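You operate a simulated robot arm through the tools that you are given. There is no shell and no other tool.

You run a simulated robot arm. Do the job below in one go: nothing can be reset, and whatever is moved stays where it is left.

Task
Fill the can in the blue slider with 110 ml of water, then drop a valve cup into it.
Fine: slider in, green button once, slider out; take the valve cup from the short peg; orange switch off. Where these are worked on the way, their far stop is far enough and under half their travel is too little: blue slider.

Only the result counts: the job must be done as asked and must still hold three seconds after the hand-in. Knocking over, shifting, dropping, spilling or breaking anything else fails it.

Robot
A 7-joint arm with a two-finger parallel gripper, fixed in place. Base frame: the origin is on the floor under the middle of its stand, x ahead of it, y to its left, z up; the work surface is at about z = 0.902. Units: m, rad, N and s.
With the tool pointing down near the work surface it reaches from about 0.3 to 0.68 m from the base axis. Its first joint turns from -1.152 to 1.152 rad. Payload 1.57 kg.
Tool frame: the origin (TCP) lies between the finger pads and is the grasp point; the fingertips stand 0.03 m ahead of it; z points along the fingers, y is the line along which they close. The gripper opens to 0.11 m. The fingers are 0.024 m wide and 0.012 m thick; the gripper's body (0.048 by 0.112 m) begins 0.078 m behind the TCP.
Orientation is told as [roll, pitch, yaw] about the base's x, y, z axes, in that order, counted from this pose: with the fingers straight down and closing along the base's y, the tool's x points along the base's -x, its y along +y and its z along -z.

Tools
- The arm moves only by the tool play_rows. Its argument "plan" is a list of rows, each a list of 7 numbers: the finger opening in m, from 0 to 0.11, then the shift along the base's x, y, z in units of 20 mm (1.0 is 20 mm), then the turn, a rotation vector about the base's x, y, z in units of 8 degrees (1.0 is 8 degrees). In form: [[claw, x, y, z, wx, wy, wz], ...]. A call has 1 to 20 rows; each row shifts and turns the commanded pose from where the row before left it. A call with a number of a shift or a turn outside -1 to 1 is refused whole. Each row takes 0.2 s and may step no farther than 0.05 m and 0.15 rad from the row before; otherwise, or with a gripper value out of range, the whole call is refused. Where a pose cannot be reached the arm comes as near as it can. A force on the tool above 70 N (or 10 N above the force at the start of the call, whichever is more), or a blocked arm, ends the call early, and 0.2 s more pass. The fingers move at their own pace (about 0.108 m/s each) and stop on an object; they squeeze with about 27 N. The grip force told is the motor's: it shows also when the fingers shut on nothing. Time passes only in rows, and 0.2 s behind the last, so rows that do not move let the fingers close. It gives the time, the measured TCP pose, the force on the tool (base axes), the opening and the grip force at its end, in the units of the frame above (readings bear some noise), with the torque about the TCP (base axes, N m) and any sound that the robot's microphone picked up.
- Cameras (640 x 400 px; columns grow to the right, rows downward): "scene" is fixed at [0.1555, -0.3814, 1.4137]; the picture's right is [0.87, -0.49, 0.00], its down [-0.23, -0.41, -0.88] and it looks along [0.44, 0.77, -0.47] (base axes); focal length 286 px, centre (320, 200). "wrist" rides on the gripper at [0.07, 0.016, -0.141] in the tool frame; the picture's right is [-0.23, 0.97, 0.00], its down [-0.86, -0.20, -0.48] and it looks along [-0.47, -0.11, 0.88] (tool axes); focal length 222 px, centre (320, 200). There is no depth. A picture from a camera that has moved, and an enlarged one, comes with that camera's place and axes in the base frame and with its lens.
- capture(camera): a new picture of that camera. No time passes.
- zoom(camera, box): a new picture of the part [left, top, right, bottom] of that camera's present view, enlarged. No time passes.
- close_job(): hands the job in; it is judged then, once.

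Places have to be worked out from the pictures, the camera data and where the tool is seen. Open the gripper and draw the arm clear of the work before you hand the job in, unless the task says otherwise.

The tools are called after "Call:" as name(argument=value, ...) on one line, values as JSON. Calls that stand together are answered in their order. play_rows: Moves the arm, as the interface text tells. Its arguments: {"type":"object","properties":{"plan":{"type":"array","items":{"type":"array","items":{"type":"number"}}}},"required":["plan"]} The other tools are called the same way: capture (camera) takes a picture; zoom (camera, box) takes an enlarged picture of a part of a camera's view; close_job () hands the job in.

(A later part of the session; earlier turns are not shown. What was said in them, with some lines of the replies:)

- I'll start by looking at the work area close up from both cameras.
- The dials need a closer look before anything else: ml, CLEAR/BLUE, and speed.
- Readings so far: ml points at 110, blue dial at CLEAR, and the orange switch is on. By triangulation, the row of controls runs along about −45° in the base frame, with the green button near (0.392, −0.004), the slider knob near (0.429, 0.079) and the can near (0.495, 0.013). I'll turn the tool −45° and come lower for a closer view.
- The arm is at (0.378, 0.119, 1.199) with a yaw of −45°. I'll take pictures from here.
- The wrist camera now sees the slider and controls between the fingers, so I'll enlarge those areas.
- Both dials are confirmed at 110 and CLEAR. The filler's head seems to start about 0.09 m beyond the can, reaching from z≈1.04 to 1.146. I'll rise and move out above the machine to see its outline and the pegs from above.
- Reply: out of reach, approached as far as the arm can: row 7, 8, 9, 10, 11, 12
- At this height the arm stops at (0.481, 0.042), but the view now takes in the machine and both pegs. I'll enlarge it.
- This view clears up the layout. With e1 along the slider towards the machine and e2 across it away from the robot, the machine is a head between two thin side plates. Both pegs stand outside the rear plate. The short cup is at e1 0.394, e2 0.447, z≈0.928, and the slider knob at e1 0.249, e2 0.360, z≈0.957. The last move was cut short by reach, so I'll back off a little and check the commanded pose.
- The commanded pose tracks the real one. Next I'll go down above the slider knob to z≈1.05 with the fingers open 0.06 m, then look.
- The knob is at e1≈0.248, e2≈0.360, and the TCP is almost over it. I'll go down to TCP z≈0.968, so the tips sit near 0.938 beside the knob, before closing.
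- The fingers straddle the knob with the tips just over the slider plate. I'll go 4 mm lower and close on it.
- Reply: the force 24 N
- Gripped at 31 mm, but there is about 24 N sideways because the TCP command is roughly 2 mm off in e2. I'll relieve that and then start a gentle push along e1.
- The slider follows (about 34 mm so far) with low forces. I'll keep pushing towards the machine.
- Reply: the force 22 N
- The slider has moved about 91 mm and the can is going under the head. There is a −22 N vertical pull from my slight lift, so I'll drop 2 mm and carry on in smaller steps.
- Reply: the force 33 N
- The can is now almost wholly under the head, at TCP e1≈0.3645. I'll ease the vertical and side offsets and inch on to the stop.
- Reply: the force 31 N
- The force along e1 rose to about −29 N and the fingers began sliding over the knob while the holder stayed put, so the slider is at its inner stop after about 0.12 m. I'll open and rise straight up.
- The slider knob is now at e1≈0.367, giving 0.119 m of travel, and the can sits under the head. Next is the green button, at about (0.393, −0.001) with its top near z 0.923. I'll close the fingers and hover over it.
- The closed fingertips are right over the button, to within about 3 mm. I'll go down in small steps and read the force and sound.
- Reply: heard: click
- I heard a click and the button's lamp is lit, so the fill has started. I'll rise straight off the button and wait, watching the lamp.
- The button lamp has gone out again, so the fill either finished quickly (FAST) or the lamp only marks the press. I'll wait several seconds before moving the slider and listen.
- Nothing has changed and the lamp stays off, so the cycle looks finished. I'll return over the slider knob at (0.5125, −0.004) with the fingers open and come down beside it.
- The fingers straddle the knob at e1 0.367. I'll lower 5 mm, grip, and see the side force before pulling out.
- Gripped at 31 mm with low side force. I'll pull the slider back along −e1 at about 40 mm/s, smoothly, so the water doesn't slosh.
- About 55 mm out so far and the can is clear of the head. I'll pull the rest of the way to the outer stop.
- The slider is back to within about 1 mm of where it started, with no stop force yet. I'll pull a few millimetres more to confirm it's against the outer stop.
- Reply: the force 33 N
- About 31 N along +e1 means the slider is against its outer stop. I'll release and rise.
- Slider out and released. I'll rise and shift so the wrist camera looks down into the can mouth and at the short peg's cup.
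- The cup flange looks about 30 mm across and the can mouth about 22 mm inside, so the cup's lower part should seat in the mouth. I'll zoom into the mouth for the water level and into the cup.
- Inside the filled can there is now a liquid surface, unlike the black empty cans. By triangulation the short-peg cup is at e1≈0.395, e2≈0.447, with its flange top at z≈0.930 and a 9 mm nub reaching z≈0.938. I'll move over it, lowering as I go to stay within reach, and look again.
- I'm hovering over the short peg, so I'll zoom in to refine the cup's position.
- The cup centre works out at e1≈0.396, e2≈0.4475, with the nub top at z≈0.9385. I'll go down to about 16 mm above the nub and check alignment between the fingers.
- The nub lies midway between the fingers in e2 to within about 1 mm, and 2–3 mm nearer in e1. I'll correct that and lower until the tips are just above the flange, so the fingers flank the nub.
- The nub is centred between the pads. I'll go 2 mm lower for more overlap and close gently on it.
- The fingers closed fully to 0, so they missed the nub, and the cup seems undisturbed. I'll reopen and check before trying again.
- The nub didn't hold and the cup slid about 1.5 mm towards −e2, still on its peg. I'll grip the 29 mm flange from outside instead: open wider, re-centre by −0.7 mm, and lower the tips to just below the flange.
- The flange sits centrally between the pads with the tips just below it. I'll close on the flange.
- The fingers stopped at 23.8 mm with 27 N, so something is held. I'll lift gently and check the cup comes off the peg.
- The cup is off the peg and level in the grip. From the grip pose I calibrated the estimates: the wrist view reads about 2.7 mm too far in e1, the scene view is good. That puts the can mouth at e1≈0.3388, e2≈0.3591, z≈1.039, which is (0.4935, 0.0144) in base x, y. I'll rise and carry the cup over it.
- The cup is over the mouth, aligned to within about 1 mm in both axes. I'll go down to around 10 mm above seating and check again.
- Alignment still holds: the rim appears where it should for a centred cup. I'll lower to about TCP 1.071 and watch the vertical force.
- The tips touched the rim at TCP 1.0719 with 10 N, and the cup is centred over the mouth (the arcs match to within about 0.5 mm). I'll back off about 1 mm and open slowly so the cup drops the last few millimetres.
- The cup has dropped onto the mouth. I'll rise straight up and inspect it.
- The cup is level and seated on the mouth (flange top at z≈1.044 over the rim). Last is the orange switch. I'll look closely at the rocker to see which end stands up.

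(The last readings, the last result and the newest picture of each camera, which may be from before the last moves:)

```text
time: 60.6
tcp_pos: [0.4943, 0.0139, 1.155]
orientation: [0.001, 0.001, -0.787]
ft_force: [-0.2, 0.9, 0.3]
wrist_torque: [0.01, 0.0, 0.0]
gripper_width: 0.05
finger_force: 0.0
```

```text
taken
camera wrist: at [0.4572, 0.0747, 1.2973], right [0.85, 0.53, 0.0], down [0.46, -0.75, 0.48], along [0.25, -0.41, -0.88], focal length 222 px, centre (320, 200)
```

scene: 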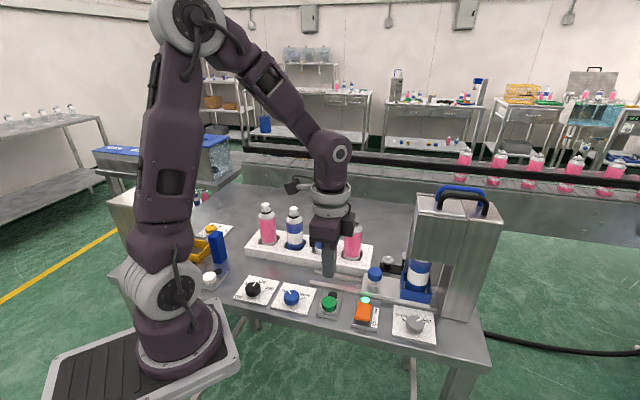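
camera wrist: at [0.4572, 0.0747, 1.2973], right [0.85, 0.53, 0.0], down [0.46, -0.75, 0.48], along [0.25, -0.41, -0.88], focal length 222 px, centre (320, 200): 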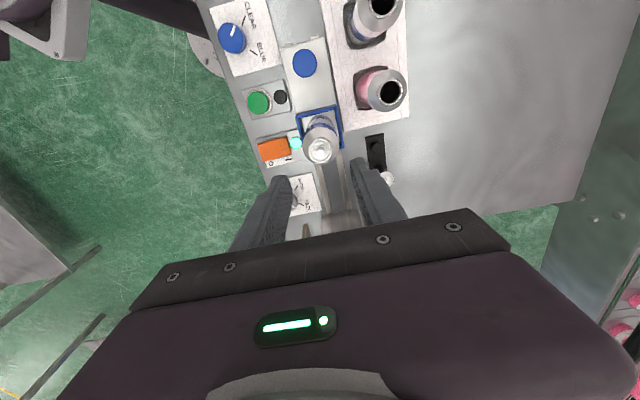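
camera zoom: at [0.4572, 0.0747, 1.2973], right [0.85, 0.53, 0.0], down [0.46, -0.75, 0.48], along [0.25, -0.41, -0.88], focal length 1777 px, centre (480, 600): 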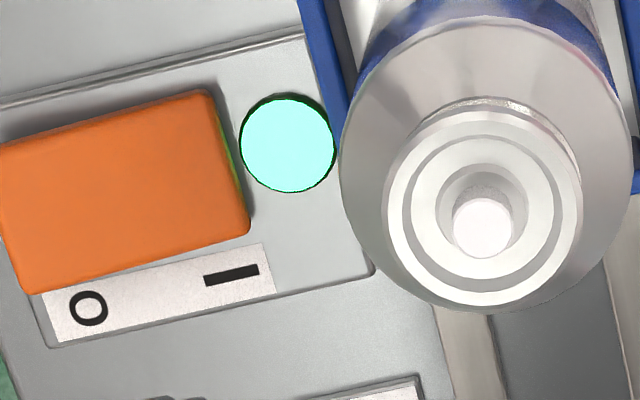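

The rocker's O end (robot side) stands up: its edge is at e2≈0.252, z≈0.928, against 0.917 at the I end. I'll close the fingers, move over the O end at e1≈0.354, e2≈0.258, and come down to hover.

Call:
play_rows(plan=[[0.02, -0.4, -0.5, 0, 0, 0, 0], [0.0, -0.6, -0.8, 0, 0, 0, 0], [0.0, -0.6, -0.8, 0, 0, 0, 0], [0.0, -0.6, -0.8, 0, 0, 0, 0], [0.0, -0.6, -0.8, 0, 0, 0, 0], [0.0, -0.28, -0.39, 0, 0, 0, 0], [0.0, 0, 0, -0.9, 0, 0, 0], [0.0, 0, 0, -0.9, 0, 0, 0], [0.0, 0, 0, -0.9, 0, 0, 0], [0.0, 0, 0, -0.9, 0, 0, 0], [0.0, 0, 0, -0.9, 0, 0, 0], [0.0, 0, 0, -0.9, 0, 0, 0], [0.0, 0, 0, -0.9, 0, 0, 0], [0.0, 0, 0, -0.9, 0, 0, 0], [0.0, 0, 0, -0.9, 0, 0, 0], [0.0, 0, 0, 0, 0, 0, 0]])

Call:
zoom(camera="scene", box=[310, 220, 430, 340])

Call:
zoom(camera="wrist", box=[260, 110, 380, 220])

```text
time: 64.0
tcp_pos: [0.4333, -0.0686, 0.9926]
orientation: [-0.001, 0.001, -0.785]
ft_force: [-0.6, -0.2, 1.3]
wrist_torque: [0.01, 0.01, -0.02]
gripper_width: 0.0002
finger_force: 21.4
```

```text
3.33 times, centred on (370, 280) of scene
camera zoom: at [0.1555, -0.3814, 1.4137], right [0.87, -0.49, 0.0], down [-0.23, -0.41, -0.88], along [0.44, 0.77, -0.47], focal length 953 px, centre (153, -67)
```

zoom: 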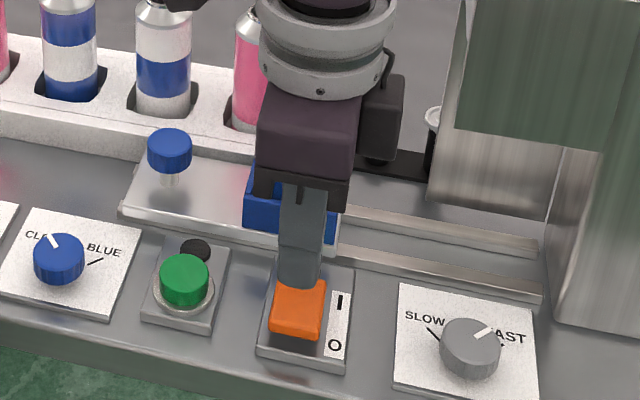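

```text
3.64 times, centred on (320, 165) of wrist
camera zoom: at [0.3961, -0.0073, 1.1353], right [0.85, 0.53, 0.0], down [0.46, -0.75, 0.48], along [0.25, -0.41, -0.88], focal length 808 px, centre (320, 327)
```

zoom: 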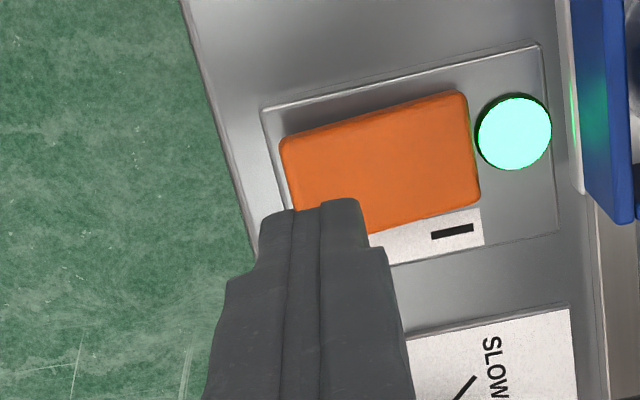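

The closed tip will land about 5 mm inside the rocker's O edge and centred on it. I'll press down in small steps.

Call:
play_rows(plan=[[0.0, 0, 0, -0.8, 0, 0, 0], [0.0, 0, 0, -0.7, 0, 0, 0], [0.0, 0, 0, -0.15, 0, 0, 0], [0.0, 0, 0, -0.15, 0, 0, 0], [0.0, 0, 0, -0.15, 0, 0, 0], [0.0, 0, 0, -0.15, 0, 0, 0]])

Call:
zoom(camera="scene", box=[310, 220, 430, 340])

Call:
zoom(camera="wrist", box=[260, 110, 380, 220])

```text
time: 65.4
tcp_pos: [0.4325, -0.0686, 0.9527]
orientation: [0.001, -0.002, -0.786]
ft_force: [-10.1, -1.1, 55.3]
wrist_torque: [0.44, -0.05, 0.06]
gripper_width: 0.0001
finger_force: 21.6
```

```text
3.33 times, centred on (370, 280) of scene
camera zoom: at [0.1544, -0.3813, 1.4138], right [0.87, -0.49, 0.0], down [-0.23, -0.41, -0.88], along [0.44, 0.77, -0.47], focal length 953 px, centre (153, -67)
```

zoom: 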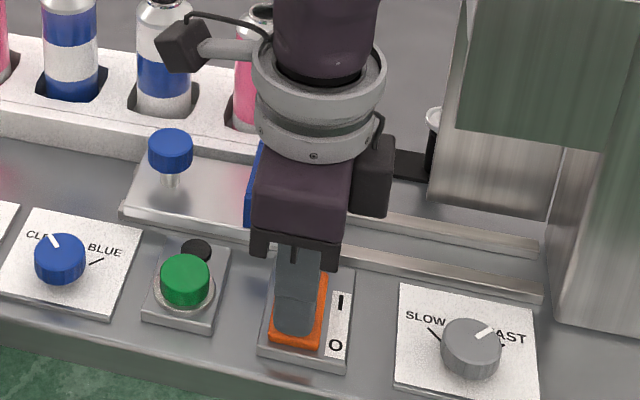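

```text
3.64 times, centred on (320, 165) of wrist
camera zoom: at [0.395, -0.0073, 1.0947], right [0.85, 0.53, 0.0], down [0.46, -0.75, 0.48], along [0.26, -0.41, -0.88], focal length 808 px, centre (320, 327)
```

zoom: 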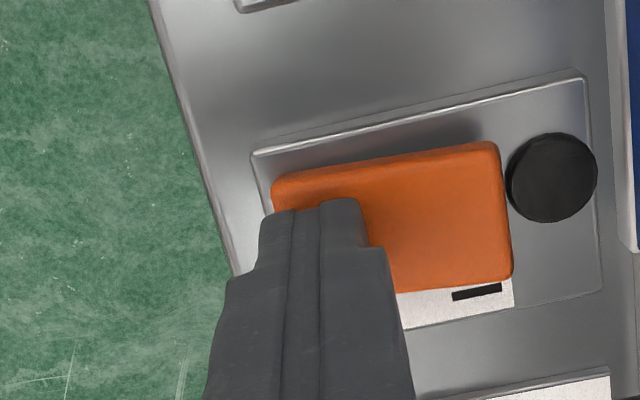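

The switch's lamp is dark and the I end has come up, so it's off. I'll lift straight away from it and draw the arm clear.

Call:
play_rows(plan=[[0.0, 0, 0, 0.3, 0, 0, 0], [0.0, 0, 0, 0.8, 0, 0, 0], [0.0, 0, 0, 1, 0, 0, 0], [0.0, 0, 0, 1, 0, 0, 0], [0.0, 0, 0, 1, 0, 0, 0], [0.05, 0, 0, 1, 0, 0, 0], [0.08, 0, 0, 1, 0, 0, 0], [0.08, 0, 0, 1, 0, 0, 0], [0.08, -0.3, 0, 1, 0, 0, 0], [0.08, -0.6, 0, 1, 0, 0, 0], [0.08, -0.8, 0.3, 1, 0, 0, 0], [0.08, -0.8, 0.3, 1, 0, 0, 0], [0.08, -0.8, 0.3, 0.5, 0, 0, 0], [0.08, 0, 0, 0, 0, 0, 0]])

Call:
capture(camera="scene")

Call:
zoom(camera="scene", box=[220, 180, 460, 350])

Call:
zoom(camera="scene", box=[320, 220, 400, 340])

Call:
capture(camera="wrist")

```text
time: 68.4
tcp_pos: [0.3663, -0.0501, 1.1832]
orientation: [0.0, 0.001, -0.786]
ft_force: [0.5, -1.1, 0.0]
wrist_torque: [-0.02, -0.04, 0.02]
gripper_width: 0.0799
finger_force: 0.0
```

```text
taken
```

scene: 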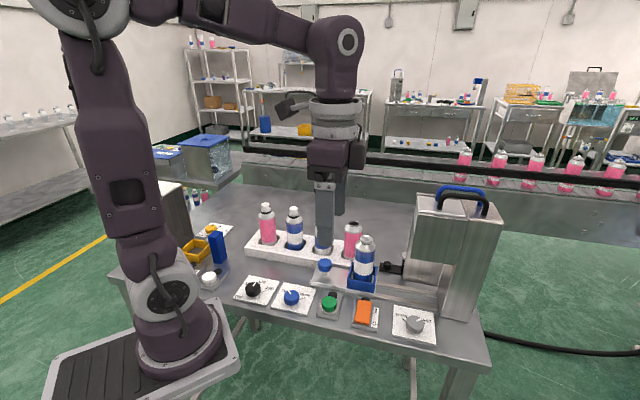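

```text
2.35 times, centred on (340, 265) of scene
camera zoom: at [0.1554, -0.3814, 1.4137], right [0.87, -0.49, 0.0], down [-0.23, -0.41, -0.88], along [0.44, 0.77, -0.47], focal length 672 px, centre (273, 47)
```

zoom: 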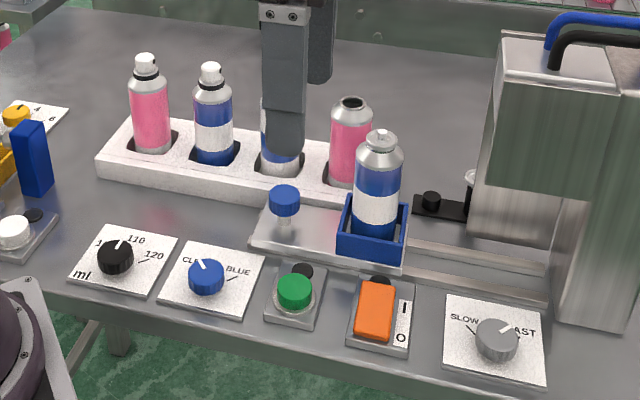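

```text
3.33 times, centred on (360, 280) of scene
camera zoom: at [0.1554, -0.3814, 1.4137], right [0.87, -0.49, 0.0], down [-0.23, -0.41, -0.88], along [0.44, 0.77, -0.47], focal length 953 px, centre (187, -67)
```

zoom: 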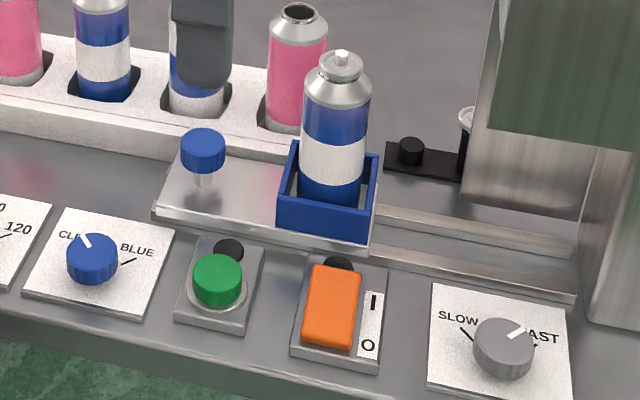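

```text
taken
camera wrist: at [0.3293, 0.011, 1.3255], right [0.85, 0.53, 0.0], down [0.46, -0.75, 0.48], along [0.25, -0.41, -0.88], focal length 222 px, centre (320, 200)
```

wrist: 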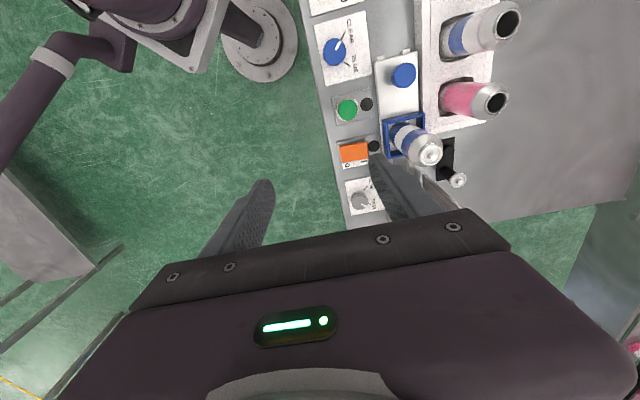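

The final pictures show the slider out with the can upright in its holder and the valve cup seated on it. The short peg is empty, the orange switch's lamp is dark with its O end down, the dials are unchanged and everything else is in place. The gripper is open and the arm is clear, so I'm handing the job in.

Call:
close_job()

```text
The job is handed in.
```

I finished every step and handed the job in. The handover message doesn't say whether it passed.

- **Fill:** The dials already read 110 ml and CLEAR, so I left them alone. I pushed the blue slider to its inner stop and pressed the green button once; it clicked and its lamp lit. The lamp was out when I next looked, 1.4 s later, and I waited about 4 s more before pulling the slider back to its outer stop. A liquid surface was visible in the can, but I had no way to measure the 110 ml.
- **Valve cup:** I took the cup from the short peg. My first grip, on its small nub, missed and shifted the cup about 1.5 mm on the peg. I then gripped it by the flange, carried it over and dropped it onto the can mouth, where it sat level.
- **Switch:** The orange switch is off: its O end is down and its lamp is dark.

At hand-in the gripper was open, the arm was clear, and nothing else looked moved or spilled in the final pictures.
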